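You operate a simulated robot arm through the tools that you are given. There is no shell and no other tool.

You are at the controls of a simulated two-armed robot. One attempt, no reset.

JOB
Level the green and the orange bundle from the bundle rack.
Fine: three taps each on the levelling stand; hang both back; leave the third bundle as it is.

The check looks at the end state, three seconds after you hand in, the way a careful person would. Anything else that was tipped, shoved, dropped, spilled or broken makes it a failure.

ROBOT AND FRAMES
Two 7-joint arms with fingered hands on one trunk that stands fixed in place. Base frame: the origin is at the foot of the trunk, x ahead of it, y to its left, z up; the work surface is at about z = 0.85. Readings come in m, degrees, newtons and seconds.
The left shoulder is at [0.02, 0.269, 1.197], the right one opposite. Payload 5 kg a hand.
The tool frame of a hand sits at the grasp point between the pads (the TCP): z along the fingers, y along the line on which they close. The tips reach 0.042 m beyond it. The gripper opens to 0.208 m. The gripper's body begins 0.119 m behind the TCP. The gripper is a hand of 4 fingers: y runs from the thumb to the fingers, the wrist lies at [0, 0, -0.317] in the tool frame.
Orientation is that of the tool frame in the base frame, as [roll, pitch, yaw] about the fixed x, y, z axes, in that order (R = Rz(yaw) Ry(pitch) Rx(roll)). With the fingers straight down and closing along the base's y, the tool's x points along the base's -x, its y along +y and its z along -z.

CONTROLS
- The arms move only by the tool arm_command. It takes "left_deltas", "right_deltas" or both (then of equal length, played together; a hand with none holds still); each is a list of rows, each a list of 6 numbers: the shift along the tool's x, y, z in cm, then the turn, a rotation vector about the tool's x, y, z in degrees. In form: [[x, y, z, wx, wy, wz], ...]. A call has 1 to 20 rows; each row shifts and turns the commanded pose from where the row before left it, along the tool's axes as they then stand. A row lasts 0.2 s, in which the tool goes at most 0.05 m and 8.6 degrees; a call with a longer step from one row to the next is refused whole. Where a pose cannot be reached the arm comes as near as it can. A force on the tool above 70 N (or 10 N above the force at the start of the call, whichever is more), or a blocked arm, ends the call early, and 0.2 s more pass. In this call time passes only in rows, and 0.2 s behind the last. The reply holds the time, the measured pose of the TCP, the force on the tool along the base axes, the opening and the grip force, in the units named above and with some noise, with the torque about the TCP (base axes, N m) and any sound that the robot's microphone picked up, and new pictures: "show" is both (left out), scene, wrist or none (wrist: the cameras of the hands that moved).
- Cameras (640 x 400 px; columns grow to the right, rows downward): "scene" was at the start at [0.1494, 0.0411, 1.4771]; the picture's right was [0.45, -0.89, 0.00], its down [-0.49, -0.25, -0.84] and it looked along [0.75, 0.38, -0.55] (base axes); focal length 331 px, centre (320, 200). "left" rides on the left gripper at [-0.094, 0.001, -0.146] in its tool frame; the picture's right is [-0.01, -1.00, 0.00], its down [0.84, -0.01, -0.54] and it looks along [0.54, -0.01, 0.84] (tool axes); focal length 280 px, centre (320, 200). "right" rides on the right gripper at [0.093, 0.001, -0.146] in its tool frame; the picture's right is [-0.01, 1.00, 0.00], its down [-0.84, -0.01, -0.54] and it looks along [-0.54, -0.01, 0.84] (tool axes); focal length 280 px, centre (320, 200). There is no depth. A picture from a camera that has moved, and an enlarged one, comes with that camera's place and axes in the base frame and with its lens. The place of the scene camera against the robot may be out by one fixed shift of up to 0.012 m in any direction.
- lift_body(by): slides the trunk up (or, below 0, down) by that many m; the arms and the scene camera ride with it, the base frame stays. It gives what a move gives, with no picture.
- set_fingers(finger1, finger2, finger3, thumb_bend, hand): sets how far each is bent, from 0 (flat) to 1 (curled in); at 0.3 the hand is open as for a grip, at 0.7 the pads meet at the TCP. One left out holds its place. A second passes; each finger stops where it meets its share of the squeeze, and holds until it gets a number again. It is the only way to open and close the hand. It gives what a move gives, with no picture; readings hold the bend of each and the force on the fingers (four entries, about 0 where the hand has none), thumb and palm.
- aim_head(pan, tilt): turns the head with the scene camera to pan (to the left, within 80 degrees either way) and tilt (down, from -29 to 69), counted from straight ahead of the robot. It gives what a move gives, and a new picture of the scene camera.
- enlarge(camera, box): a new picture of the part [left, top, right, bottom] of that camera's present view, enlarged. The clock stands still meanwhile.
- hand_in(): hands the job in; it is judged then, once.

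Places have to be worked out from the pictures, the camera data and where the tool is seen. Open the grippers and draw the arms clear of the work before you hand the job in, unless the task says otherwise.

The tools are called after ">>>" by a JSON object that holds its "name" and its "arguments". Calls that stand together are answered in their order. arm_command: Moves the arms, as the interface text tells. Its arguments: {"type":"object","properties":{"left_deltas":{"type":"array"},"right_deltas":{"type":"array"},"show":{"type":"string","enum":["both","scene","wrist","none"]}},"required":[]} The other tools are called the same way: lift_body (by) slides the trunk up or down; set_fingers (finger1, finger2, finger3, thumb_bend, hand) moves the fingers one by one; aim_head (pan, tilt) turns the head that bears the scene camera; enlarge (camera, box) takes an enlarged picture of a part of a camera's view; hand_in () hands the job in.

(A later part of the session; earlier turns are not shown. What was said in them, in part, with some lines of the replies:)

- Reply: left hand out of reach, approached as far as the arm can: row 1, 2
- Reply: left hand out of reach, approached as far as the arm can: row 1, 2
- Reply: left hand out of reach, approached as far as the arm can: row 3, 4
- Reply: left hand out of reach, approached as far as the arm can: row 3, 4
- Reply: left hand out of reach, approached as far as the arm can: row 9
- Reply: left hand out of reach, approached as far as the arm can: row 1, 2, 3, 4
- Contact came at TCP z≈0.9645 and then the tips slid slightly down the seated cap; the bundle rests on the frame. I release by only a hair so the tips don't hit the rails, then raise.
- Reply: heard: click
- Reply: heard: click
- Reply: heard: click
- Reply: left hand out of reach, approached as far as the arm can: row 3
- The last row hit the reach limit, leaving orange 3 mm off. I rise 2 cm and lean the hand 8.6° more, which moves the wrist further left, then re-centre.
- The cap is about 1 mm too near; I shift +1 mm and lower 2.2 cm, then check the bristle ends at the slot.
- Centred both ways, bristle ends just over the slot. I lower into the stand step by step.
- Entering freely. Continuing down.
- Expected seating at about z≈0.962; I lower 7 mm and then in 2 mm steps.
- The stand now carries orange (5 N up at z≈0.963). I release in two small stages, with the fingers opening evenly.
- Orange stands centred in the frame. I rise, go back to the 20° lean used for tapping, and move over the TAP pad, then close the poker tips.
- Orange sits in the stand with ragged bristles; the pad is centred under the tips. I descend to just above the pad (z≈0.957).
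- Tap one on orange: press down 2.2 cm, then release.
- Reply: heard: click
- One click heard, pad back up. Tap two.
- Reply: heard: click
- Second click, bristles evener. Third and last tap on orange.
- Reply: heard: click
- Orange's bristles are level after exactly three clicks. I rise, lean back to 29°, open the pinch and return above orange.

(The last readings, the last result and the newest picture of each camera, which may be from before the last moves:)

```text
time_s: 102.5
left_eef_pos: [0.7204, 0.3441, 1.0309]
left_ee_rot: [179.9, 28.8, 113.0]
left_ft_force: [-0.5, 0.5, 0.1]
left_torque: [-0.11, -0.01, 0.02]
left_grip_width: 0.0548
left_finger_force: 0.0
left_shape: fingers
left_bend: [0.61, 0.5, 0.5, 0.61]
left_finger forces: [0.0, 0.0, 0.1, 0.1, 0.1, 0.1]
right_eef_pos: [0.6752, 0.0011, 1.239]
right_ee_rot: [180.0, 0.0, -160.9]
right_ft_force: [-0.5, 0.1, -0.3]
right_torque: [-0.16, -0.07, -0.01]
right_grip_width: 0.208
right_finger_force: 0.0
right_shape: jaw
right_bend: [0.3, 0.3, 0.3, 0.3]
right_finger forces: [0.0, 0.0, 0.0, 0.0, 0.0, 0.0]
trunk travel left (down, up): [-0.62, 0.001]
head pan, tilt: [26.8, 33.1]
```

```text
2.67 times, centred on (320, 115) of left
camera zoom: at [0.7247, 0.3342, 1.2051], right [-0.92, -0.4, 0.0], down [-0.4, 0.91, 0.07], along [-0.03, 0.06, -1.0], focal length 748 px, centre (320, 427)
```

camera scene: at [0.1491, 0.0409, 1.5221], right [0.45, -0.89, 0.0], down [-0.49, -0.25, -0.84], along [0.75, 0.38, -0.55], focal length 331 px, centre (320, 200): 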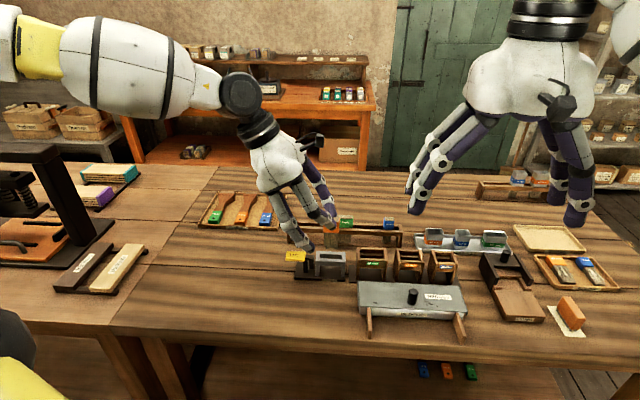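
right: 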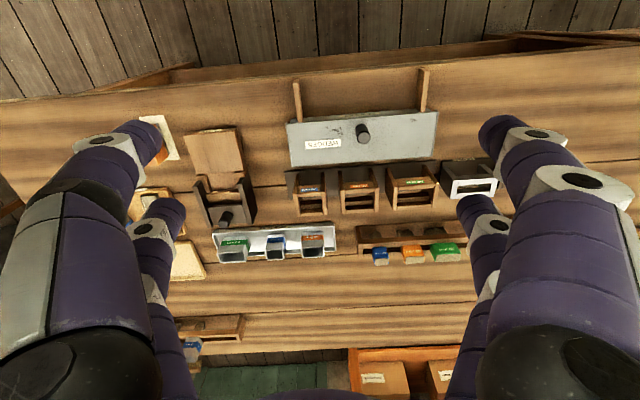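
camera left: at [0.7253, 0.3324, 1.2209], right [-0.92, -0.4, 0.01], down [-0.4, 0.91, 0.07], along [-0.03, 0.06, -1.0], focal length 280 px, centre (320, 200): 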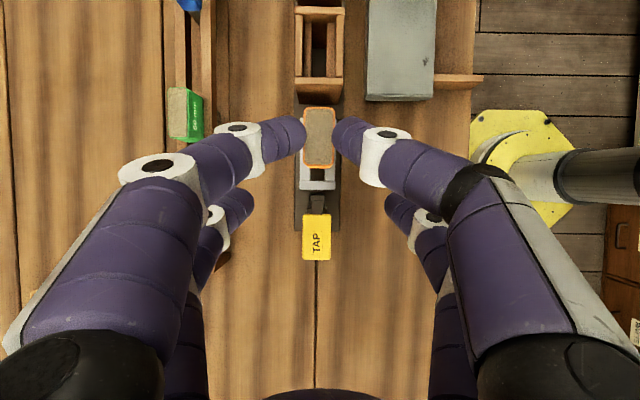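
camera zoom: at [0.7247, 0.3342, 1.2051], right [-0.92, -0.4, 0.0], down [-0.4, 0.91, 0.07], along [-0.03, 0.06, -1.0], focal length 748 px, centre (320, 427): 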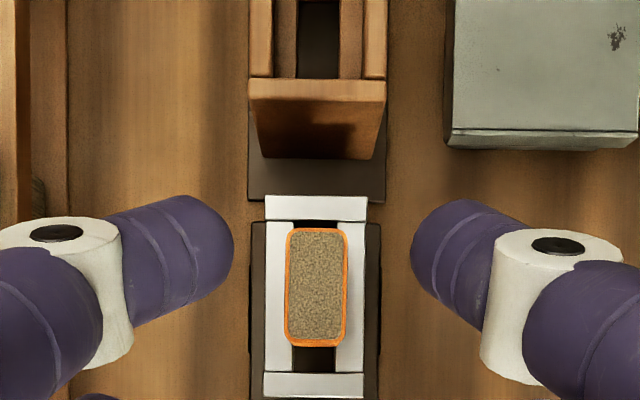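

Orange is under the tips; I shift slightly (0.5 mm out, 1.7 mm right) and descend to the grip height z≈0.9625.

>>> {"name": "arm_command", "arguments": {"left_deltas": [[0.95, 0.05, 2.08, 0, 0, 0], [1.1, 0, 2.0, 0, 0, 0], [1.1, 0, 2.0, 0, 0, 0], [0, 0, 0, 0, 0, 0]], "show": "none"}}

>>> {"name": "enlarge", "arguments": {"camera": "left", "box": [200, 40, 440, 190]}}

>>> {"name": "enlarge", "arguments": {"camera": "scene", "box": [300, 210, 370, 280]}}

```text
time_s: 103.5
left_eef_pos: [0.7223, 0.3428, 0.9621]
left_ee_rot: [179.8, 28.8, 112.9]
left_ft_force: [0.0, -0.1, 0.7]
left_torque: [0.08, -0.04, -0.03]
left_grip_width: 0.0546
left_finger_force: 0.1
left_shape: fingers
left_bend: [0.61, 0.5, 0.5, 0.61]
left_finger forces: [0.1, 0.0, 0.1, 0.0, 0.0, 0.0]
right_eef_pos: [0.6735, -0.0002, 1.2383]
right_ee_rot: [-179.9, 0.0, -161.0]
right_ft_force: [0.0, -0.4, 0.0]
right_torque: [0.05, -0.05, -0.01]
right_grip_width: 0.2079
right_finger_force: 0.0
right_shape: jaw
right_bend: [0.3, 0.3, 0.3, 0.3]
right_finger forces: [0.0, 0.0, 0.1, 0.1, 0.0, 0.0]
trunk travel left (down, up): [-0.62, 0.001]
head pan, tilt: [26.8, 33.1]
```

```text
2.67 times, centred on (320, 115) of left
camera zoom: at [0.7259, 0.3314, 1.1363], right [-0.92, -0.4, 0.0], down [-0.4, 0.91, 0.07], along [-0.03, 0.06, -1.0], focal length 748 px, centre (320, 427)
```

zoom: 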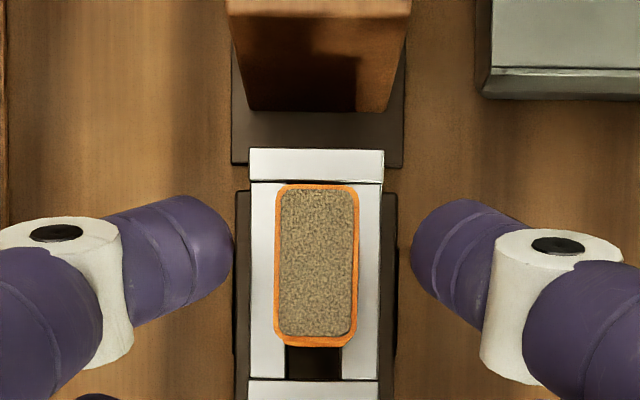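

```text
5.71 times, centred on (335, 245) of scene
camera zoom: at [0.1482, 0.0407, 1.5223], right [0.45, -0.89, 0.0], down [-0.49, -0.25, -0.84], along [0.75, 0.38, -0.55], focal length 1893 px, centre (234, -57)
```

zoom: 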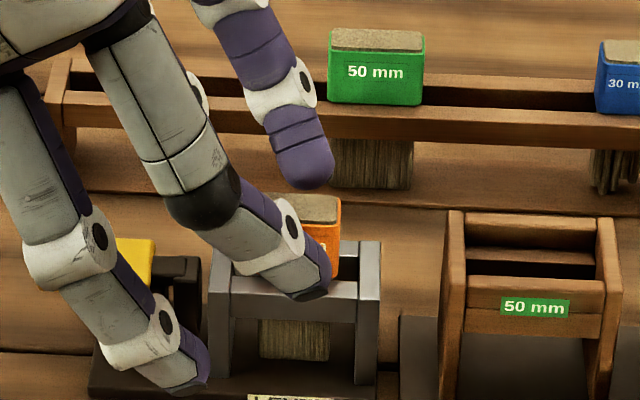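

Aligned. I narrow to 0.64 to check the thumb against the rail, then close.

>>> {"name": "set_fingers", "arguments": {"hand": "left", "finger1": 0.64, "thumb_bend": 0.64}}

>>> {"name": "enlarge", "arguments": {"camera": "scene", "box": [315, 230, 363, 270]}}

>>> {"name": "set_fingers", "arguments": {"hand": "left", "finger1": 0.7, "thumb_bend": 0.7}}

>>> {"name": "enlarge", "arguments": {"camera": "left", "box": [200, 40, 440, 190]}}

>>> {"name": "enlarge", "arguments": {"camera": "scene", "box": [300, 210, 370, 280]}}

```text
time_s: 104.5
left_eef_pos: [0.7214, 0.3431, 0.9617]
left_ee_rot: [179.9, 28.8, 112.9]
left_ft_force: [0.2, -0.4, 0.7]
left_torque: [-0.01, 0.04, 0.0]
left_grip_width: 0.0403
left_finger_force: 0.0
left_shape: fingers
left_bend: [0.64, 0.5, 0.5, 0.64]
left_finger forces: [0.1, 0.1, 0.0, 0.0, 0.0, 0.0]
right_eef_pos: [0.6747, -0.0003, 1.2386]
right_ee_rot: [-179.9, 0.1, -161.0]
right_ft_force: [0.5, -0.1, 0.0]
right_torque: [-0.02, 0.02, -0.01]
right_grip_width: 0.2077
right_finger_force: 0.0
right_shape: jaw
right_bend: [0.3, 0.3, 0.3, 0.3]
right_finger forces: [0.1, 0.0, 0.1, 0.0, 0.0, 0.0]
trunk travel left (down, up): [-0.62, 0.001]
head pan, tilt: [26.8, 33.1]
```

```text
10.00 times, centred on (339, 250) of scene
camera zoom: at [0.149, 0.0412, 1.5221], right [0.45, -0.89, 0.0], down [-0.49, -0.25, -0.84], along [0.75, 0.38, -0.55], focal length 3314 px, centre (130, -300)
```

zoom: 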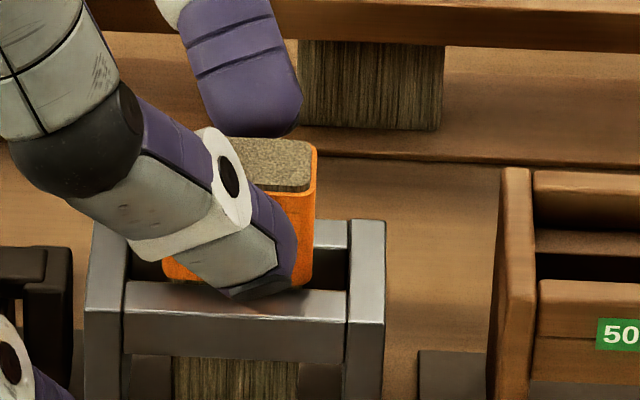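

```text
time_s: 105.5
left_eef_pos: [0.7224, 0.3432, 0.9622]
left_ee_rot: [179.8, 28.8, 112.9]
left_ft_force: [0.0, -0.2, 0.1]
left_torque: [0.03, -0.02, 0.02]
left_grip_width: 0.0269
left_finger_force: 6.6
left_shape: fingers
left_bend: [0.66, 0.5, 0.5, 0.68]
left_finger forces: [6.7, 0.0, 0.0, 0.0, 6.5, 0.0]
right_eef_pos: [0.6735, 0.0002, 1.2381]
right_ee_rot: [180.0, 0.0, -161.0]
right_ft_force: [0.1, -0.2, 0.4]
right_torque: [-0.01, 0.0, 0.01]
right_grip_width: 0.2079
right_finger_force: 0.1
right_shape: jaw
right_bend: [0.3, 0.3, 0.3, 0.3]
right_finger forces: [0.1, 0.0, 0.1, 0.0, 0.0, 0.0]
trunk travel left (down, up): [-0.62, 0.001]
head pan, tilt: [26.8, 33.1]
```

```text
2.67 times, centred on (320, 115) of left
camera zoom: at [0.7264, 0.3318, 1.1357], right [-0.92, -0.4, 0.0], down [-0.4, 0.91, 0.07], along [-0.03, 0.06, -1.0], focal length 748 px, centre (320, 427)
```

zoom: 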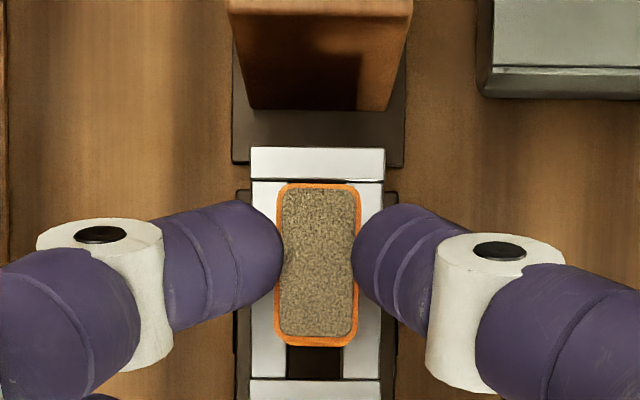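

```text
5.71 times, centred on (335, 245) of scene
camera zoom: at [0.1488, 0.0411, 1.5222], right [0.45, -0.89, 0.0], down [-0.49, -0.25, -0.84], along [0.75, 0.38, -0.55], focal length 1893 px, centre (234, -57)
```

zoom: 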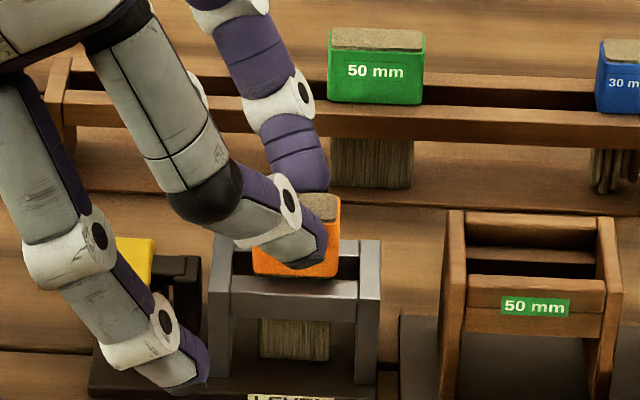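

Firm grip on orange. I lift it straight out of the stand.

>>> {"name": "arm_command", "arguments": {"left_deltas": [[-0.48, 0, -0.88, 0, 0, 0], [-0.48, 0, -0.88, 0, 0, 0], [-0.8, 0, -1.44, 0, 0, 0], [-0.8, 0, -1.44, 0, 0, 0], [-0.8, 0, -1.44, 0, 0, 0], [-0.8, 0, -1.44, 0, 0, 0], [0, 0, 0, 0, 0, 0]], "show": "none"}}

>>> {"name": "enlarge", "arguments": {"camera": "scene", "box": [280, 180, 400, 290]}}

```text
time_s: 107.1
left_eef_pos: [0.7232, 0.3424, 1.0481]
left_ee_rot: [179.9, 28.8, 112.8]
left_ft_force: [0.3, -0.2, 0.0]
left_torque: [0.03, 0.03, 0.0]
left_grip_width: 0.0268
left_finger_force: 6.5
left_shape: fingers
left_bend: [0.66, 0.5, 0.5, 0.68]
left_finger forces: [6.6, 0.0, 0.1, 0.0, 6.5, 0.0]
right_eef_pos: [0.6745, -0.001, 1.2391]
right_ee_rot: [180.0, 0.0, -161.0]
right_ft_force: [-1.0, 0.5, -0.2]
right_torque: [-0.04, 0.02, -0.02]
right_grip_width: 0.208
right_finger_force: 0.2
right_shape: jaw
right_bend: [0.3, 0.3, 0.3, 0.3]
right_finger forces: [0.1, 0.1, 0.0, 0.1, 0.0, 0.1]
trunk travel left (down, up): [-0.62, 0.001]
head pan, tilt: [26.8, 33.1]
```

```text
3.64 times, centred on (340, 235) of scene
camera zoom: at [0.1489, 0.0412, 1.5221], right [0.45, -0.89, 0.0], down [-0.49, -0.25, -0.84], along [0.75, 0.38, -0.55], focal length 1205 px, centre (247, 73)
```

zoom: 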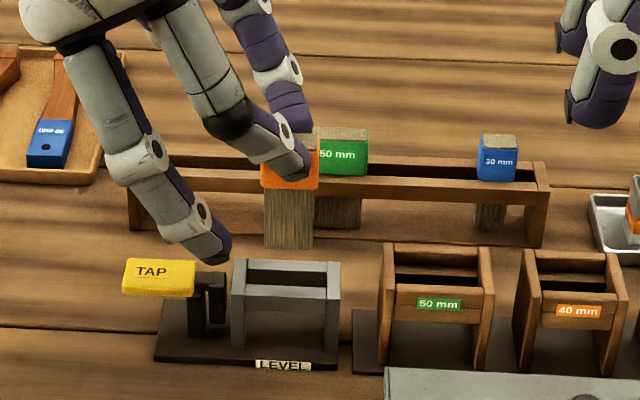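

Orange is out with level bristles. Back through the same corridor: outward 8.6 cm, right 9.9 cm along the row, then 5 cm outward over its old place.

>>> {"name": "arm_command", "arguments": {"left_deltas": [[0, 2.14, 0, 0, 0, 0], [0, 2.14, 0, 0, 0, 0], [0, 2.14, 0, 0, 0, 0], [0, 2.14, 0, 0, 0, 0], [-2.17, 0, 1.197, 0, 0, 0], [-2.17, 0, 1.197, 0, 0, 0], [-2.17, 0, 1.197, 0, 0, 0], [-2.17, 0, 1.197, 0, 0, 0], [0, 2.5, 0, 0, 0, 0], [0, 2.5, 0, 0, 0, 0], [0, 0, 0, 0, 0, 0]], "show": "both"}}

>>> {"name": "enlarge", "arguments": {"camera": "left", "box": [200, 40, 440, 190]}}

>>> {"name": "enlarge", "arguments": {"camera": "scene", "box": [310, 160, 420, 250]}}

>>> {"name": "enlarge", "arguments": {"camera": "right", "box": [350, 180, 470, 260]}}

```text
time_s: 109.5
left_eef_pos: [0.887, 0.3043, 1.0487]
left_ee_rot: [179.9, 28.8, 112.9]
left_ft_force: [-0.4, -0.1, 0.2]
left_torque: [0.0, 0.0, 0.02]
left_grip_width: 0.0269
left_finger_force: 6.2
left_shape: fingers
left_bend: [0.66, 0.5, 0.5, 0.68]
left_finger forces: [6.6, 0.0, 0.0, 0.0, 6.4, 0.1]
right_eef_pos: [0.6748, 0.0002, 1.239]
right_ee_rot: [-180.0, 0.0, -160.9]
right_ft_force: [0.7, 0.9, -0.3]
right_torque: [-0.06, -0.02, -0.02]
right_grip_width: 0.2078
right_finger_force: 0.1
right_shape: jaw
right_bend: [0.3, 0.3, 0.3, 0.3]
right_finger forces: [0.0, 0.1, 0.1, 0.1, 0.0, 0.0]
trunk travel left (down, up): [-0.62, 0.001]
head pan, tilt: [26.8, 33.1]
camera scene: at [0.1486, 0.0415, 1.5222], right [0.45, -0.89, 0.0], down [-0.49, -0.25, -0.84], along [0.75, 0.38, -0.55], focal length 331 px, centre (320, 200)
camera left: at [0.8909, 0.2936, 1.2219], right [-0.92, -0.4, 0.01], down [-0.4, 0.91, 0.07], along [-0.03, 0.06, -1.0], focal length 280 px, centre (320, 200)
```

scene: 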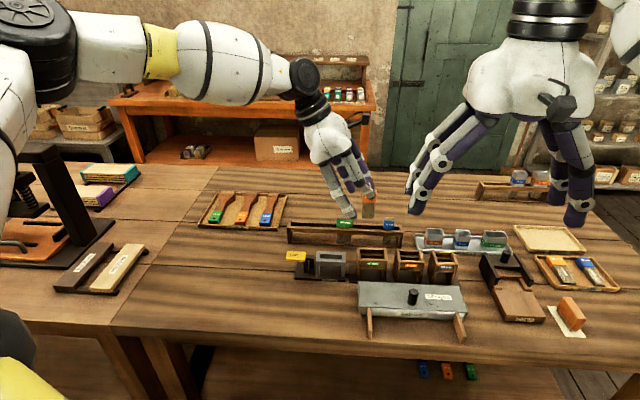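
left: 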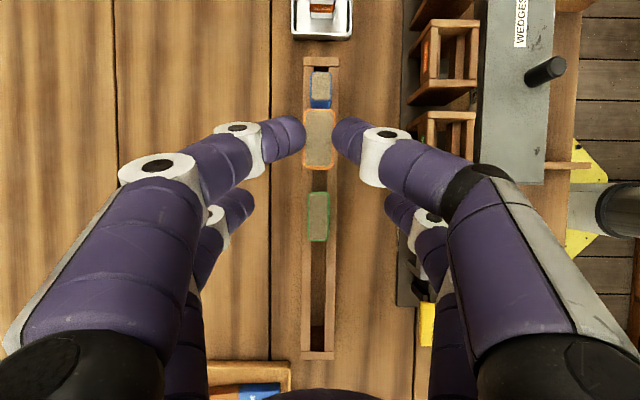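

```text
2.67 times, centred on (320, 115) of left
camera zoom: at [0.8909, 0.2936, 1.2219], right [-0.92, -0.4, 0.01], down [-0.4, 0.91, 0.07], along [-0.03, 0.06, -1.0], focal length 748 px, centre (320, 427)
```

zoom: 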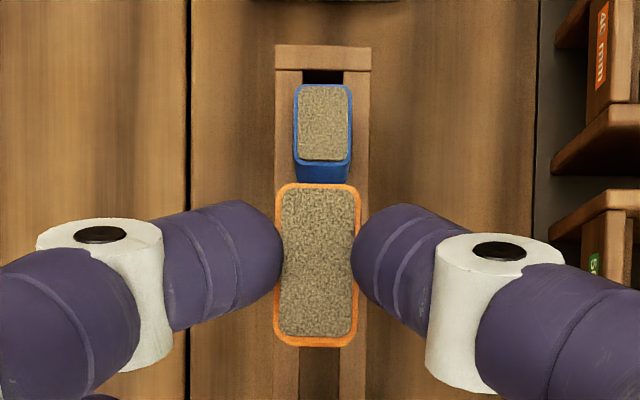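

```text
4.44 times, centred on (365, 205) of scene
camera zoom: at [0.1486, 0.0415, 1.5222], right [0.45, -0.89, 0.0], down [-0.49, -0.25, -0.84], along [0.75, 0.38, -0.55], focal length 1473 px, centre (120, 178)
```

zoom: 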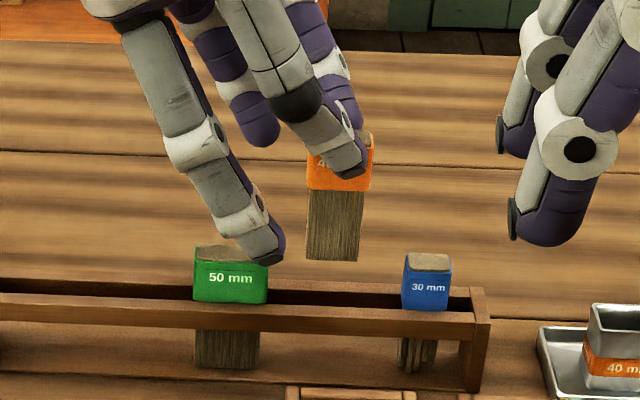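

```text
5.00 times, centred on (410, 220) of right
camera zoom: at [0.5866, -0.0286, 1.3843], right [-0.31, 0.95, 0.0], down [0.8, 0.26, 0.54], along [0.51, 0.17, -0.84], focal length 1402 px, centre (-130, 100)
```

zoom: 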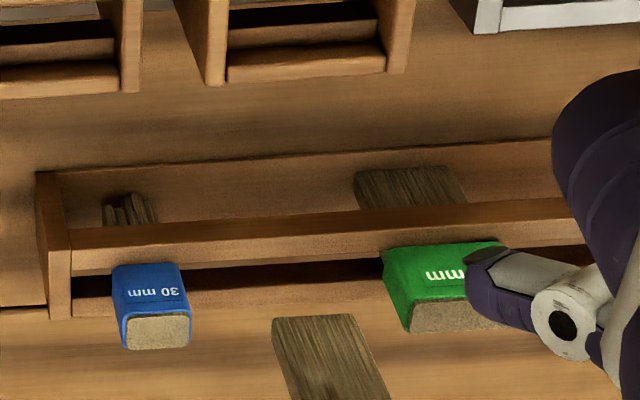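

Orange is over its old place (63–64 mm from blue, as before), about 1 mm too far out. I correct and lower until the bristle ends enter the slot.

>>> {"name": "arm_command", "arguments": {"left_deltas": [[0.55, -0.11, 0.99, 0, 0, 0], [0.55, 0, 0.99, 0, 0, 0], [0.55, 0, 0.99, 0, 0, 0], [0, 0, 0, 0, 0, 0]], "show": "none"}}

>>> {"name": "enlarge", "arguments": {"camera": "left", "box": [200, 40, 440, 190]}}

>>> {"name": "enlarge", "arguments": {"camera": "scene", "box": [320, 170, 410, 250]}}

>>> {"name": "enlarge", "arguments": {"camera": "right", "box": [350, 180, 470, 260]}}

```text
time_s: 110.5
left_eef_pos: [0.8863, 0.3039, 1.0149]
left_ee_rot: [179.8, 28.7, 112.9]
left_ft_force: [-0.5, 0.2, -0.7]
left_torque: [0.05, 0.03, 0.02]
left_grip_width: 0.0265
left_finger_force: 5.8
left_shape: fingers
left_bend: [0.66, 0.5, 0.5, 0.68]
left_finger forces: [6.5, 0.0, 0.1, 0.1, 6.4, 0.1]
right_eef_pos: [0.6755, -0.0001, 1.2395]
right_ee_rot: [179.9, 0.1, -160.9]
right_ft_force: [0.2, -0.8, 0.3]
right_torque: [0.0, -0.07, 0.0]
right_grip_width: 0.2077
right_finger_force: 0.1
right_shape: jaw
right_bend: [0.3, 0.3, 0.3, 0.3]
right_finger forces: [0.0, 0.0, 0.0, 0.0, 0.1, 0.0]
trunk travel left (down, up): [-0.62, 0.001]
head pan, tilt: [26.8, 33.1]
```

```text
2.67 times, centred on (320, 115) of left
camera zoom: at [0.8899, 0.2927, 1.1886], right [-0.92, -0.4, 0.0], down [-0.4, 0.91, 0.07], along [-0.03, 0.06, -1.0], focal length 748 px, centre (320, 427)
```

zoom: 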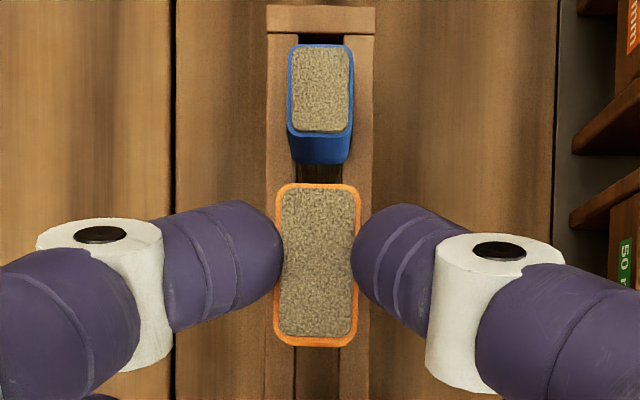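

```text
5.00 times, centred on (365, 210) of scene
camera zoom: at [0.1485, 0.0409, 1.5222], right [0.45, -0.89, 0.0], down [-0.49, -0.25, -0.84], along [0.75, 0.38, -0.55], focal length 1657 px, centre (95, 150)
```

zoom: 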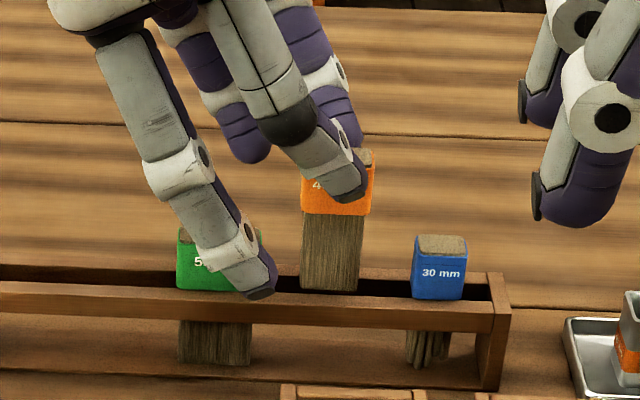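

```text
5.00 times, centred on (410, 220) of right
camera zoom: at [0.5866, -0.0293, 1.3843], right [-0.31, 0.95, 0.0], down [0.8, 0.26, 0.54], along [0.51, 0.17, -0.84], focal length 1402 px, centre (-130, 100)
```

zoom: 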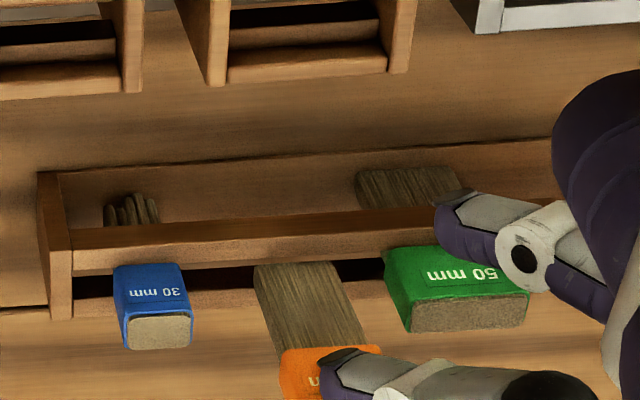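

Well aligned (within 0.5 mm), the ends are entering the slot. Lowering on.

>>> {"name": "arm_command", "arguments": {"left_deltas": [[0.48, -0.03, 0.88, 0, 0, 0], [0.48, 0, 0.88, 0, 0, 0], [0, 0, 0, 0, 0, 0]], "show": "none"}}

>>> {"name": "arm_command", "arguments": {"left_deltas": [[0.48, 0, 0.88, 0, 0, 0], [0.48, 0, 0.88, 0, 0, 0], [0, 0, 0, 0, 0, 0]], "show": "none"}}

>>> {"name": "enlarge", "arguments": {"camera": "left", "box": [200, 40, 440, 190]}}

>>> {"name": "enlarge", "arguments": {"camera": "scene", "box": [320, 180, 410, 250]}}

```text
time_s: 111.3
left_eef_pos: [0.886, 0.303, 0.9929]
left_ee_rot: [179.8, 28.7, 112.9]
left_ft_force: [0.0, 0.3, 0.6]
left_torque: [0.04, 0.02, -0.01]
left_grip_width: 0.0267
left_finger_force: 5.3
left_shape: fingers
left_bend: [0.66, 0.5, 0.5, 0.68]
left_finger forces: [6.4, 0.0, 0.0, 0.1, 6.4, 0.0]
right_eef_pos: [0.6754, -0.0001, 1.2379]
right_ee_rot: [-179.9, 0.0, -161.0]
right_ft_force: [0.5, -0.5, -0.1]
right_torque: [0.0, -0.03, 0.01]
right_grip_width: 0.2079
right_finger_force: 0.1
right_shape: jaw
right_bend: [0.3, 0.3, 0.3, 0.3]
right_finger forces: [0.0, 0.0, 0.0, 0.0, 0.0, 0.1]
trunk travel left (down, up): [-0.62, 0.001]
head pan, tilt: [26.8, 33.1]
```

```text
time_s: 112.1
left_eef_pos: [0.8846, 0.305, 0.9755]
left_ee_rot: [179.8, 28.8, 112.8]
left_ft_force: [0.8, -0.6, 0.0]
left_torque: [0.02, 0.01, -0.01]
left_grip_width: 0.0269
left_finger_force: 6.7
left_shape: fingers
left_bend: [0.66, 0.5, 0.5, 0.68]
left_finger forces: [6.5, 0.1, 0.0, 0.0, 6.3, 0.0]
right_eef_pos: [0.6754, -0.0014, 1.2395]
right_ee_rot: [-180.0, -0.1, -161.0]
right_ft_force: [-0.4, -0.5, 0.0]
right_torque: [0.02, -0.03, 0.01]
right_grip_width: 0.2076
right_finger_force: 0.0
right_shape: jaw
right_bend: [0.3, 0.3, 0.3, 0.3]
right_finger forces: [0.0, 0.0, 0.1, 0.1, 0.0, 0.0]
trunk travel left (down, up): [-0.62, 0.001]
head pan, tilt: [26.8, 33.1]
```

```text
2.67 times, centred on (320, 115) of left
camera zoom: at [0.8893, 0.2922, 1.1481], right [-0.92, -0.4, 0.0], down [-0.4, 0.91, 0.07], along [-0.03, 0.06, -1.0], focal length 748 px, centre (320, 427)
```

zoom: 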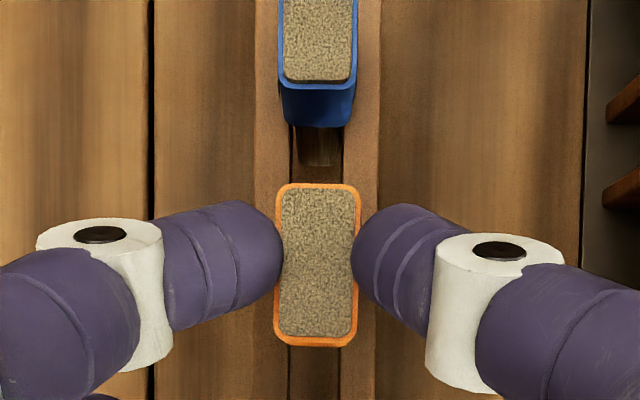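

```text
5.71 times, centred on (365, 215) of scene
camera zoom: at [0.1487, 0.0411, 1.5222], right [0.45, -0.89, 0.0], down [-0.49, -0.25, -0.84], along [0.75, 0.38, -0.55], focal length 1893 px, centre (63, 114)
```

zoom: 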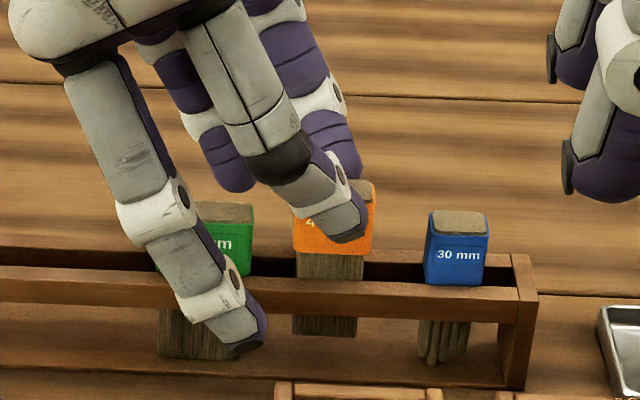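

Fine. Expected seating at z≈0.957; I lower 1.4 cm and then feel for contact.

>>> {"name": "arm_command", "arguments": {"left_deltas": [[0.34, 0, 0.61, 0, 0, 0], [0.34, 0, 0.61, 0, 0, 0], [0, 0, 0, 0, 0, 0]], "show": "none"}}

>>> {"name": "arm_command", "arguments": {"left_deltas": [[0.1, 0, 0.18, 0, 0, 0], [0, 0, 0, 0, 0, 0]], "show": "none"}}

>>> {"name": "enlarge", "arguments": {"camera": "scene", "box": [320, 180, 410, 250]}}

```text
time_s: 112.9
left_eef_pos: [0.8847, 0.3036, 0.9599]
left_ee_rot: [179.9, 28.9, 113.1]
left_ft_force: [0.2, -0.3, -0.7]
left_torque: [0.01, -0.01, 0.01]
left_grip_width: 0.0267
left_finger_force: 7.1
left_shape: fingers
left_bend: [0.66, 0.5, 0.5, 0.68]
left_finger forces: [6.4, 0.1, 0.1, 0.0, 6.4, 0.0]
right_eef_pos: [0.6762, 0.0001, 1.2386]
right_ee_rot: [-180.0, 0.1, -161.0]
right_ft_force: [-0.6, 0.1, 0.1]
right_torque: [-0.01, -0.02, -0.01]
right_grip_width: 0.2079
right_finger_force: 0.0
right_shape: jaw
right_bend: [0.3, 0.3, 0.3, 0.3]
right_finger forces: [0.0, 0.0, 0.0, 0.0, 0.1, 0.0]
trunk travel left (down, up): [-0.62, 0.001]
head pan, tilt: [26.8, 33.1]
```

```text
time_s: 113.5
left_eef_pos: [0.885, 0.3032, 0.9593]
left_ee_rot: [179.8, 28.8, 112.9]
left_ft_force: [0.1, 0.6, -0.7]
left_torque: [0.02, 0.02, 0.03]
left_grip_width: 0.0267
left_finger_force: 6.7
left_shape: fingers
left_bend: [0.66, 0.5, 0.5, 0.68]
left_finger forces: [6.4, 0.1, 0.0, 0.0, 6.4, 0.1]
right_eef_pos: [0.6745, -0.0002, 1.2384]
right_ee_rot: [-180.0, 0.0, -161.0]
right_ft_force: [-0.7, 0.3, 0.6]
right_torque: [-0.03, -0.02, -0.02]
right_grip_width: 0.2078
right_finger_force: 0.0
right_shape: jaw
right_bend: [0.3, 0.3, 0.3, 0.3]
right_finger forces: [0.1, 0.0, 0.0, 0.0, 0.1, 0.0]
trunk travel left (down, up): [-0.62, 0.001]
head pan, tilt: [26.8, 33.1]
```

```text
5.71 times, centred on (365, 215) of scene
camera zoom: at [0.1488, 0.0411, 1.5222], right [0.45, -0.89, 0.0], down [-0.49, -0.25, -0.84], along [0.75, 0.38, -0.55], focal length 1893 px, centre (63, 114)
```

zoom: 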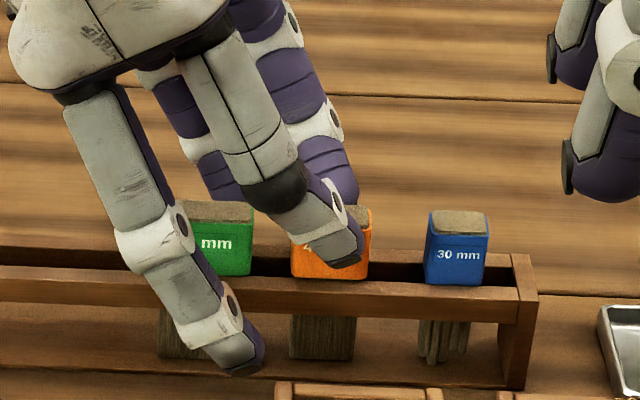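

Almost down; another 2 mm step or two until contact.

>>> {"name": "arm_command", "arguments": {"left_deltas": [[0.1, 0, 0.18, 0, 0, 0], [0, 0, 0, 0, 0, 0]], "show": "none"}}

```text
time_s: 114.1
left_eef_pos: [0.8847, 0.3042, 0.9572]
left_ee_rot: [179.8, 28.8, 112.8]
left_ft_force: [-0.1, -0.2, 1.3]
left_torque: [-0.04, -0.03, 0.02]
left_grip_width: 0.0264
left_finger_force: 7.4
left_shape: fingers
left_bend: [0.66, 0.5, 0.5, 0.68]
left_finger forces: [6.8, 0.0, 0.0, 0.1, 6.6, 0.0]
right_eef_pos: [0.675, -0.0004, 1.2394]
right_ee_rot: [-180.0, -0.1, -161.1]
right_ft_force: [0.2, 0.6, -1.2]
right_torque: [0.0, -0.01, 0.0]
right_grip_width: 0.2079
right_finger_force: 0.0
right_shape: jaw
right_bend: [0.3, 0.3, 0.3, 0.3]
right_finger forces: [0.0, 0.0, 0.1, 0.0, 0.1, 0.0]
trunk travel left (down, up): [-0.62, 0.001]
head pan, tilt: [26.8, 33.1]
```

First touch at z≈0.957 (1.3 N). One more 1 mm, then an even release in small stages.

>>> {"name": "arm_command", "arguments": {"left_deltas": [[0.05, 0, 0.09, 0, 0, 0], [0, 0, 0, 0, 0, 0]], "show": "none"}}

>>> {"name": "set_fingers", "arguments": {"hand": "left", "finger1": 0.65, "thumb_bend": 0.665}}

>>> {"name": "set_fingers", "arguments": {"hand": "left", "finger1": 0.63, "thumb_bend": 0.645}}

>>> {"name": "enlarge", "arguments": {"camera": "left", "box": [200, 40, 440, 190]}}

>>> {"name": "enlarge", "arguments": {"camera": "scene", "box": [320, 180, 410, 250]}}

```text
time_s: 114.7
left_eef_pos: [0.8848, 0.3048, 0.9567]
left_ee_rot: [179.8, 28.8, 112.9]
left_ft_force: [1.7, 0.3, 6.0]
left_torque: [-0.19, -0.11, 0.04]
left_grip_width: 0.0265
left_finger_force: 7.0
left_shape: fingers
left_bend: [0.66, 0.5, 0.5, 0.69]
left_finger forces: [7.5, 0.0, 0.0, 0.1, 6.7, 0.1]
right_eef_pos: [0.6757, 0.0002, 1.2383]
right_ee_rot: [-179.9, 0.0, -161.0]
right_ft_force: [0.1, -0.2, -0.4]
right_torque: [0.02, -0.02, -0.01]
right_grip_width: 0.2079
right_finger_force: 0.0
right_shape: jaw
right_bend: [0.3, 0.3, 0.3, 0.3]
right_finger forces: [0.1, 0.1, 0.0, 0.0, 0.0, 0.0]
trunk travel left (down, up): [-0.62, 0.001]
head pan, tilt: [26.8, 33.1]
```

```text
time_s: 115.7
left_eef_pos: [0.8844, 0.304, 0.9554]
left_ee_rot: [179.9, 28.8, 113.0]
left_ft_force: [-0.5, -0.7, -0.2]
left_torque: [0.04, 0.02, -0.02]
left_grip_width: 0.0321
left_finger_force: 0.0
left_shape: fingers
left_bend: [0.65, 0.5, 0.5, 0.66]
left_finger forces: [0.2, 0.0, 0.0, 0.1, 0.0, 0.0]
right_eef_pos: [0.675, -0.0008, 1.2389]
right_ee_rot: [180.0, 0.0, -161.0]
right_ft_force: [-0.7, -0.3, 0.3]
right_torque: [-0.01, -0.04, -0.03]
right_grip_width: 0.2081
right_finger_force: 0.0
right_shape: jaw
right_bend: [0.3, 0.3, 0.3, 0.3]
right_finger forces: [0.0, 0.0, 0.0, 0.0, 0.1, 0.1]
trunk travel left (down, up): [-0.62, 0.001]
head pan, tilt: [26.8, 33.1]
```

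```text
time_s: 116.7
left_eef_pos: [0.8851, 0.3042, 0.9559]
left_ee_rot: [179.7, 28.8, 113.0]
left_ft_force: [0.0, 0.6, -0.8]
left_torque: [-0.02, 0.0, 0.0]
left_grip_width: 0.0415
left_finger_force: 0.1
left_shape: fingers
left_bend: [0.63, 0.5, 0.5, 0.64]
left_finger forces: [0.0, 0.0, 0.0, 0.0, 0.0, 0.0]
right_eef_pos: [0.6747, -0.0001, 1.2389]
right_ee_rot: [179.9, 0.0, -161.0]
right_ft_force: [0.2, 0.2, -0.2]
right_torque: [0.0, -0.04, 0.0]
right_grip_width: 0.208
right_finger_force: 0.0
right_shape: jaw
right_bend: [0.3, 0.3, 0.3, 0.3]
right_finger forces: [0.0, 0.0, 0.0, 0.1, 0.0, 0.1]
trunk travel left (down, up): [-0.62, 0.001]
head pan, tilt: [26.8, 33.1]
```

```text
2.67 times, centred on (320, 115) of left
camera zoom: at [0.8893, 0.2928, 1.1292], right [-0.92, -0.4, 0.0], down [-0.4, 0.91, 0.07], along [-0.03, 0.06, -1.0], focal length 748 px, centre (320, 427)
```

zoom: 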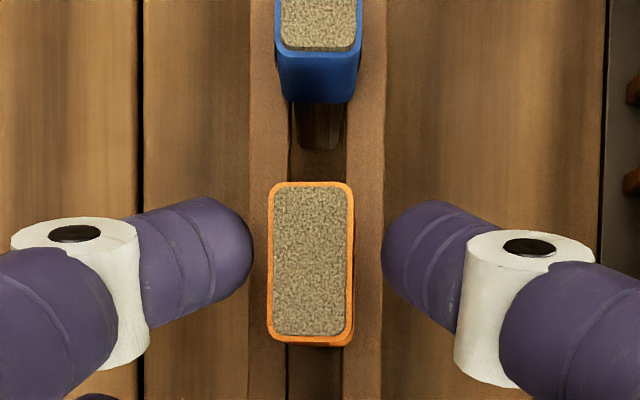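

```text
5.71 times, centred on (365, 215) of scene
camera zoom: at [0.1488, 0.0411, 1.5222], right [0.45, -0.89, 0.0], down [-0.49, -0.25, -0.84], along [0.75, 0.38, -0.55], focal length 1893 px, centre (63, 114)
```

zoom: 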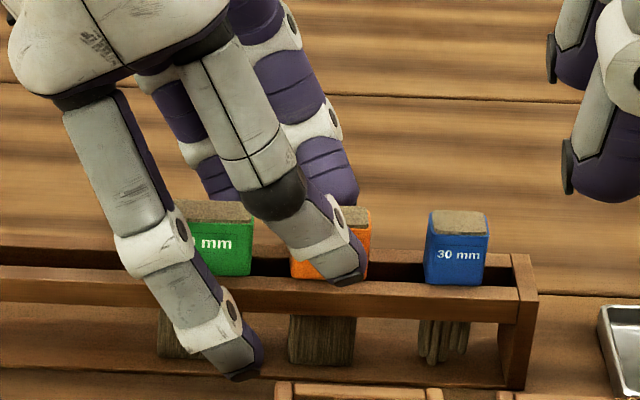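

Released. I rise straight up clear of the caps and look at the rack.

>>> {"name": "arm_command", "arguments": {"left_deltas": [[-0.48, 0, -0.88, 0, 0, 0], [-0.48, 0, -0.88, 0, 0, 0], [-1.2, 0, -2.19, 0, 0, 0], [-1.2, 0, -2.19, 0, 0, 0], [0, 0, 0, 0, 0, 0]], "show": "none"}}

>>> {"name": "enlarge", "arguments": {"camera": "left", "box": [240, 40, 400, 260]}}

>>> {"name": "enlarge", "arguments": {"camera": "scene", "box": [320, 190, 410, 255]}}

>>> {"name": "enlarge", "arguments": {"camera": "right", "box": [350, 180, 470, 260]}}

```text
time_s: 117.9
left_eef_pos: [0.8839, 0.3039, 1.0257]
left_ee_rot: [179.9, 28.8, 112.9]
left_ft_force: [1.1, 0.5, 0.0]
left_torque: [0.0, 0.0, 0.0]
left_grip_width: 0.0419
left_finger_force: 0.1
left_shape: fingers
left_bend: [0.63, 0.5, 0.5, 0.64]
left_finger forces: [0.0, 0.0, 0.1, 0.0, 0.0, 0.0]
right_eef_pos: [0.674, 0.0, 1.238]
right_ee_rot: [-179.9, 0.0, -160.9]
right_ft_force: [0.0, 0.4, 0.2]
right_torque: [-0.03, 0.01, 0.04]
right_grip_width: 0.2078
right_finger_force: 0.0
right_shape: jaw
right_bend: [0.3, 0.3, 0.3, 0.3]
right_finger forces: [0.0, 0.0, 0.0, 0.0, 0.1, 0.0]
trunk travel left (down, up): [-0.62, 0.001]
head pan, tilt: [26.8, 33.1]
```

```text
1.82 times, centred on (320, 150) of left
camera zoom: at [0.8894, 0.2931, 1.1987], right [-0.92, -0.4, 0.01], down [-0.4, 0.91, 0.07], along [-0.03, 0.06, -1.0], focal length 510 px, centre (320, 291)
```

zoom: 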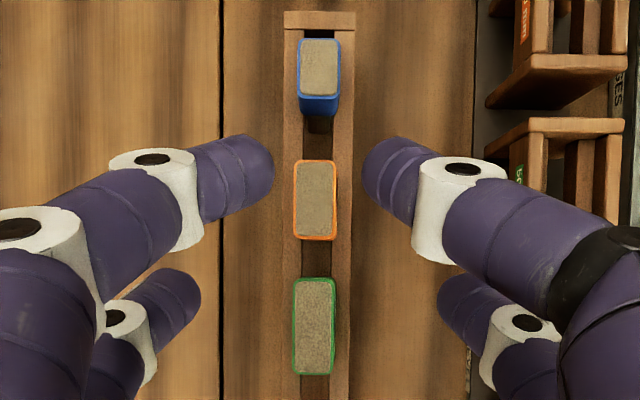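

```text
6.15 times, centred on (365, 222) of scene
camera zoom: at [0.149, 0.0412, 1.5221], right [0.45, -0.89, 0.0], down [-0.49, -0.25, -0.84], along [0.75, 0.38, -0.55], focal length 2039 px, centre (43, 62)
```

zoom: 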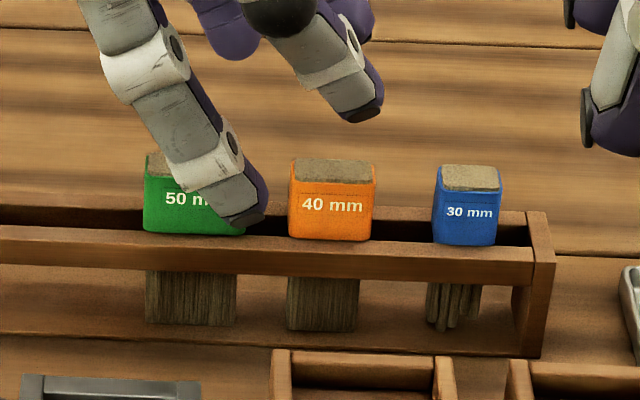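

```text
5.00 times, centred on (410, 220) of right
camera zoom: at [0.587, -0.0289, 1.384], right [-0.31, 0.95, 0.0], down [0.8, 0.26, 0.54], along [0.51, 0.17, -0.84], focal length 1402 px, centre (-130, 100)
```

zoom: 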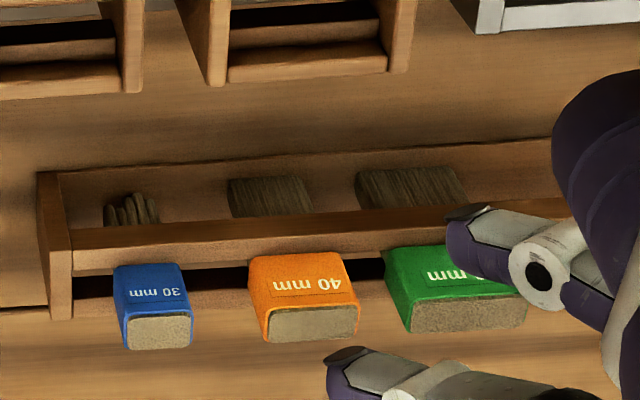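

Both bundles hang level again between the rails, blue untouched. I zoom in for a careful check on tilt of orange and green.

>>> {"name": "enlarge", "arguments": {"camera": "scene", "box": [345, 205, 393, 245]}}

>>> {"name": "enlarge", "arguments": {"camera": "left", "box": [280, 45, 360, 205]}}

>>> {"name": "enlarge", "arguments": {"camera": "right", "box": [365, 210, 445, 255]}}

```text
10.00 times, centred on (369, 225) of scene
camera zoom: at [0.149, 0.0412, 1.5221], right [0.45, -0.89, 0.0], down [-0.49, -0.25, -0.84], along [0.75, 0.38, -0.55], focal length 3314 px, centre (-170, -50)
```

zoom: 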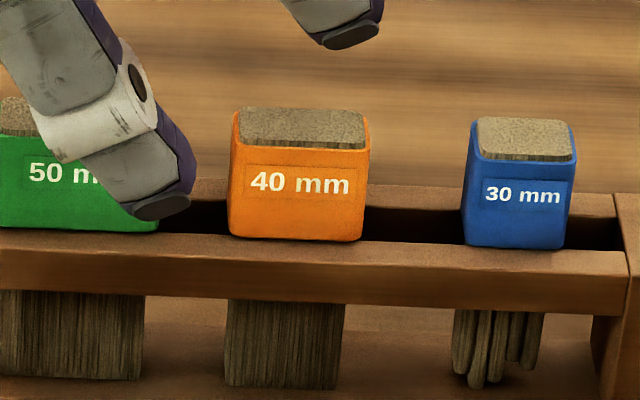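

```text
2.50 times, centred on (320, 125) of left
camera zoom: at [0.8894, 0.2931, 1.1987], right [-0.92, -0.4, 0.01], down [-0.4, 0.91, 0.07], along [-0.03, 0.06, -1.0], focal length 701 px, centre (320, 388)
```

zoom: 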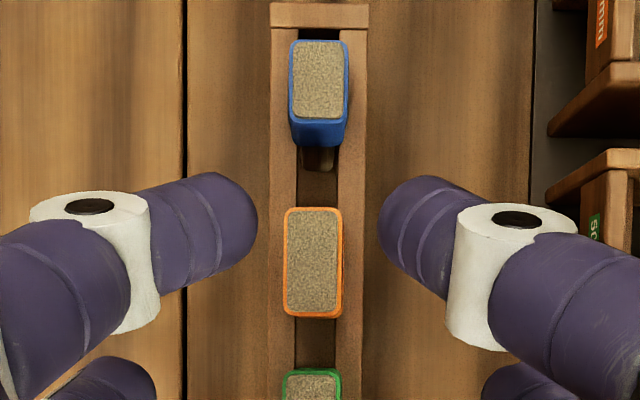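

```text
8.00 times, centred on (405, 232) of right
camera zoom: at [0.587, -0.0289, 1.384], right [-0.31, 0.95, 0.0], down [0.8, 0.26, 0.54], along [0.51, 0.17, -0.84], focal length 2243 px, centre (-360, -60)
```

zoom: 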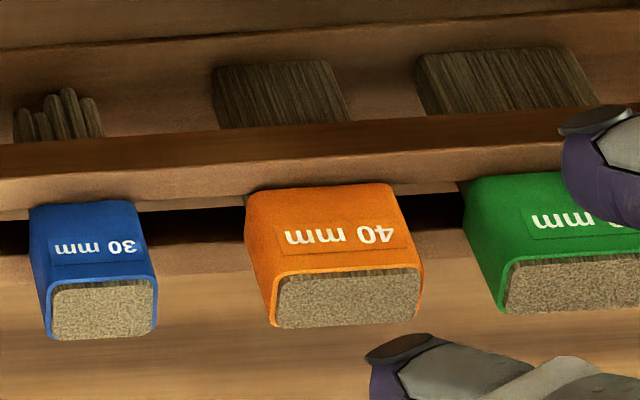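

Everything hangs upright and level. I now draw the left arm clear: up first, back toward me, then left and up away from the work.

>>> {"name": "arm_command", "arguments": {"left_deltas": [[-1.2, 0, -2.19, 0, 0, 0], [0, -3, 0, 0, 0, 0], [0, -3, 0, 0, 0, 0], [0, -3, 0, 0, 0, 0], [2.78, 0, -3.24, 0, 0, 0], [2.78, 0, -3.24, 0, 0, 0], [2.78, 0, -3.24, 0, 0, 0], [2.78, 0, -3.24, 0, 0, 0], [2.78, 0, -3.24, 0, 0, 0], [0, 0, 0, 0, 0, 0]], "show": "both"}}

```text
time_s: 120.1
left_eef_pos: [0.7224, 0.4524, 1.1259]
left_ee_rot: [179.9, 28.7, 112.8]
left_ft_force: [0.1, -0.5, 0.2]
left_torque: [0.12, 0.07, 0.03]
left_grip_width: 0.0424
left_finger_force: 0.1
left_shape: fingers
left_bend: [0.63, 0.5, 0.5, 0.64]
left_finger forces: [0.0, 0.0, 0.0, 0.0, 0.1, 0.0]
right_eef_pos: [0.6749, 0.0002, 1.2376]
right_ee_rot: [180.0, 0.0, -161.0]
right_ft_force: [0.8, -0.6, -0.9]
right_torque: [0.11, 0.06, 0.02]
right_grip_width: 0.2078
right_finger_force: 0.1
right_shape: jaw
right_bend: [0.3, 0.3, 0.3, 0.3]
right_finger forces: [0.0, 0.1, 0.0, 0.1, 0.0, 0.0]
trunk travel left (down, up): [-0.62, 0.001]
head pan, tilt: [26.8, 33.1]
camera scene: at [0.1495, 0.0401, 1.522], right [0.45, -0.89, 0.0], down [-0.49, -0.25, -0.84], along [0.75, 0.38, -0.55], focal length 331 px, centre (320, 200)
camera left: at [0.7279, 0.4399, 1.2986], right [-0.92, -0.4, 0.0], down [-0.4, 0.91, 0.07], along [-0.03, 0.06, -1.0], focal length 280 px, centre (320, 200)
```

scene: 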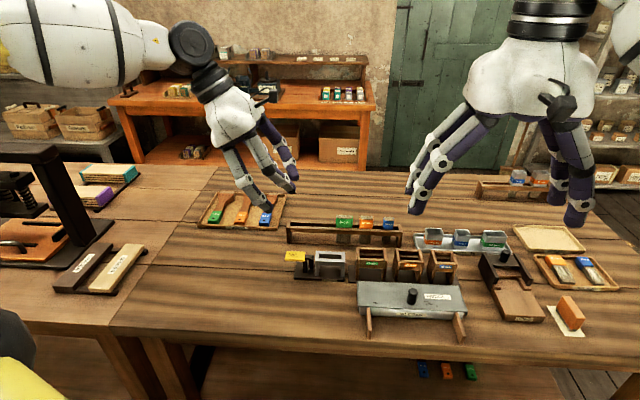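
left: 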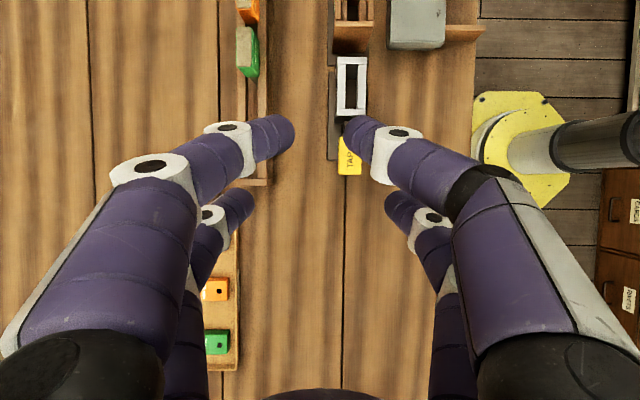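

Clear of the work. I take out the lean, move toward the arm's starting spot, turn the yaw back, and open the hand.

>>> {"name": "arm_command", "arguments": {"left_deltas": [[0, 0, 0, 0, 7.2, 0], [0, 0, 0, 0, 7.2, 0], [0, 0, 0, 0, 7.2, 0], [0, 0, 0, 0, 7.2, 0], [3.78, -0.83, -0.9, 0, 0, 0], [3.78, -0.83, -0.9, 0, 0, 0], [3.78, -0.83, -0.9, 0, 0, 0], [3.78, -0.83, -0.9, 0, 0, 0], [3.78, -0.83, -0.9, 0, 0, 0], [0, 0, 0, 0, 0, 0]], "show": "scene"}}

>>> {"name": "arm_command", "arguments": {"left_deltas": [[0, 0, 0, 0, 0, -7.8], [0, 0, 0, 0, 0, -7.8], [0, 0, 0, 0, 0, -7.8], [0, 0, 0, 0, 0, -7.8], [0, 0, 0, 0, 0, -7.8], [0, 0, 0, 0, 0, -7.8], [0, 0, 0, 0, 0, -7.8], [0, 0, 0, 0, 0, -7.8], [0, 0, 0, 0, 0, -7.8], [0, 0, 0, 0, 0, -7.8], [0, 0, 0, 0, 0, -7.8], [0, 0, 0, 0, 0, 0]], "show": "none"}}

>>> {"name": "set_fingers", "arguments": {"hand": "left", "finger1": 0.3, "finger2": 0.3, "finger3": 0.3, "thumb_bend": 0.3}}

>>> {"name": "enlarge", "arguments": {"camera": "scene", "box": [280, 195, 420, 285]}}

>>> {"name": "enlarge", "arguments": {"camera": "right", "box": [340, 140, 500, 260]}}

```text
time_s: 122.3
left_eef_pos: [0.613, 0.6086, 1.1707]
left_ee_rot: [179.9, -0.1, 112.9]
left_ft_force: [1.0, -0.6, -0.2]
left_torque: [0.12, 0.12, -0.01]
left_grip_width: 0.0419
left_finger_force: 0.1
left_shape: fingers
left_bend: [0.63, 0.5, 0.5, 0.64]
left_finger forces: [0.0, 0.0, 0.0, 0.1, 0.0, 0.1]
right_eef_pos: [0.6763, -0.0017, 1.2381]
right_ee_rot: [179.9, -0.1, -161.1]
right_ft_force: [0.6, -0.7, -0.2]
right_torque: [0.18, 0.08, -0.01]
right_grip_width: 0.208
right_finger_force: 0.2
right_shape: jaw
right_bend: [0.3, 0.3, 0.3, 0.3]
right_finger forces: [0.0, 0.0, 0.0, 0.0, 0.1, 0.0]
trunk travel left (down, up): [-0.62, 0.001]
head pan, tilt: [26.8, 33.1]
camera scene: at [0.1498, 0.0399, 1.522], right [0.45, -0.89, 0.0], down [-0.49, -0.25, -0.84], along [0.75, 0.38, -0.55], focal length 331 px, centre (320, 200)
```

scene: 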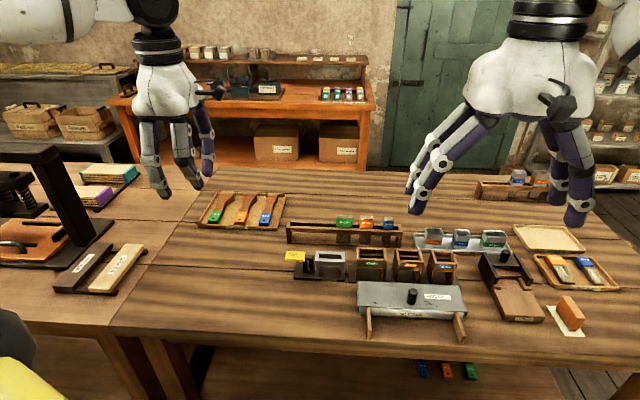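

```text
time_s: 124.9
left_eef_pos: [0.6116, 0.6102, 1.1693]
left_ee_rot: [180.0, 0.1, -161.0]
left_ft_force: [-0.9, -0.2, 0.3]
left_torque: [0.0, -0.04, 0.01]
left_grip_width: 0.0423
left_finger_force: 0.1
left_shape: fingers
left_bend: [0.63, 0.5, 0.5, 0.64]
left_finger forces: [0.1, 0.0, 0.1, 0.0, 0.1, 0.1]
right_eef_pos: [0.6744, -0.0008, 1.239]
right_ee_rot: [-180.0, 0.0, -161.0]
right_ft_force: [-0.1, 1.3, 0.7]
right_torque: [0.02, -0.01, 0.01]
right_grip_width: 0.2078
right_finger_force: 0.1
right_shape: jaw
right_bend: [0.3, 0.3, 0.3, 0.3]
right_finger forces: [0.1, 0.0, 0.1, 0.0, 0.1, 0.0]
trunk travel left (down, up): [-0.62, 0.001]
head pan, tilt: [26.8, 33.1]
```

```text
time_s: 125.9
left_eef_pos: [0.6116, 0.611, 1.1697]
left_ee_rot: [-180.0, 0.1, -161.2]
left_ft_force: [0.1, -0.4, 1.1]
left_torque: [-0.01, -0.01, -0.05]
left_grip_width: 0.2178
left_finger_force: 0.0
left_shape: fingers
left_bend: [0.3, 0.3, 0.3, 0.3]
left_finger forces: [0.0, 0.0, 0.1, 0.0, 0.1, 0.1]
right_eef_pos: [0.6748, 0.0005, 1.2388]
right_ee_rot: [179.9, 0.0, -161.0]
right_ft_force: [0.4, 0.4, 0.1]
right_torque: [0.02, -0.03, -0.03]
right_grip_width: 0.208
right_finger_force: 0.1
right_shape: jaw
right_bend: [0.3, 0.3, 0.3, 0.3]
right_finger forces: [0.0, 0.0, 0.1, 0.1, 0.0, 0.0]
trunk travel left (down, up): [-0.62, 0.001]
head pan, tilt: [26.8, 33.1]
```

```text
4.44 times, centred on (350, 240) of scene
camera zoom: at [0.1488, 0.0411, 1.5222], right [0.45, -0.89, 0.0], down [-0.49, -0.25, -0.84], along [0.75, 0.38, -0.55], focal length 1473 px, centre (187, 22)
```

zoom: 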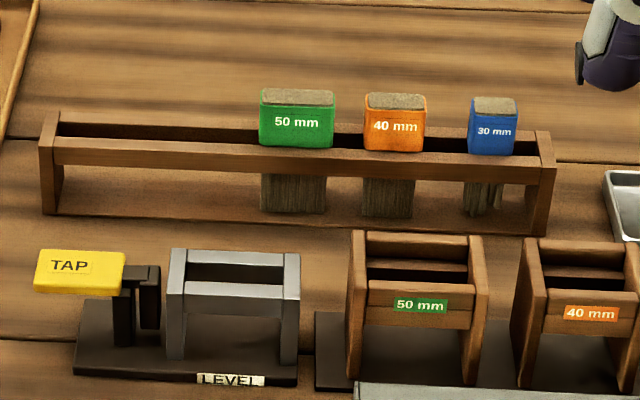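

```text
3.33 times, centred on (420, 200) of right
camera zoom: at [0.5868, -0.0291, 1.3842], right [-0.31, 0.95, 0.0], down [0.8, 0.26, 0.54], along [0.51, 0.17, -0.84], focal length 935 px, centre (-13, 200)
```

zoom: 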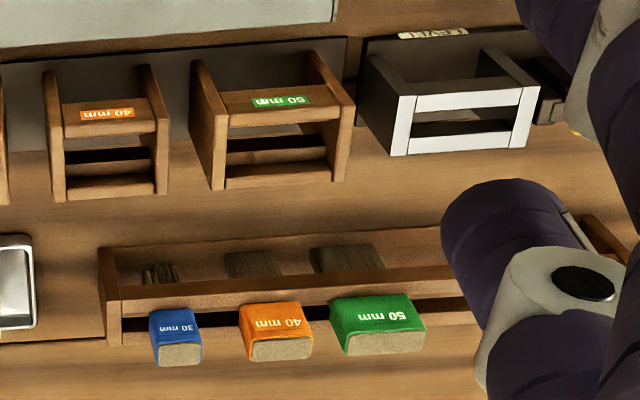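

Final state: green and orange hang level in the rack, blue is untouched and still ragged. The stand is empty, the TAP pad is up, and the hands are open and clear. I hand in.

>>> {"name": "hand_in", "arguments": {}}

```text
The job is handed in.
```

I've handed in the job. The green and orange bundles are levelled and hanging back on the rack in their old places, and the blue one was left as it was.

- **Taps:** each bundle sat in the levelling stand and got exactly three taps, with one click heard per tap. The bristle ends of both look even in the last pictures.
- **Position on the rack:** both bundles hang upright, but they sit about 1–2 mm further back on the rails than before. I left that, since nudging them risked more than it gained.
- **Surroundings:** nothing else was touched. The stand is empty and the TAP pad has sprung back up.
- **Robot:** the left hand is open and back near its starting spot. The right arm was never used and is still holding high above the bench. The trunk is 4.5 cm higher than at the start.

I don't have the result of the check.
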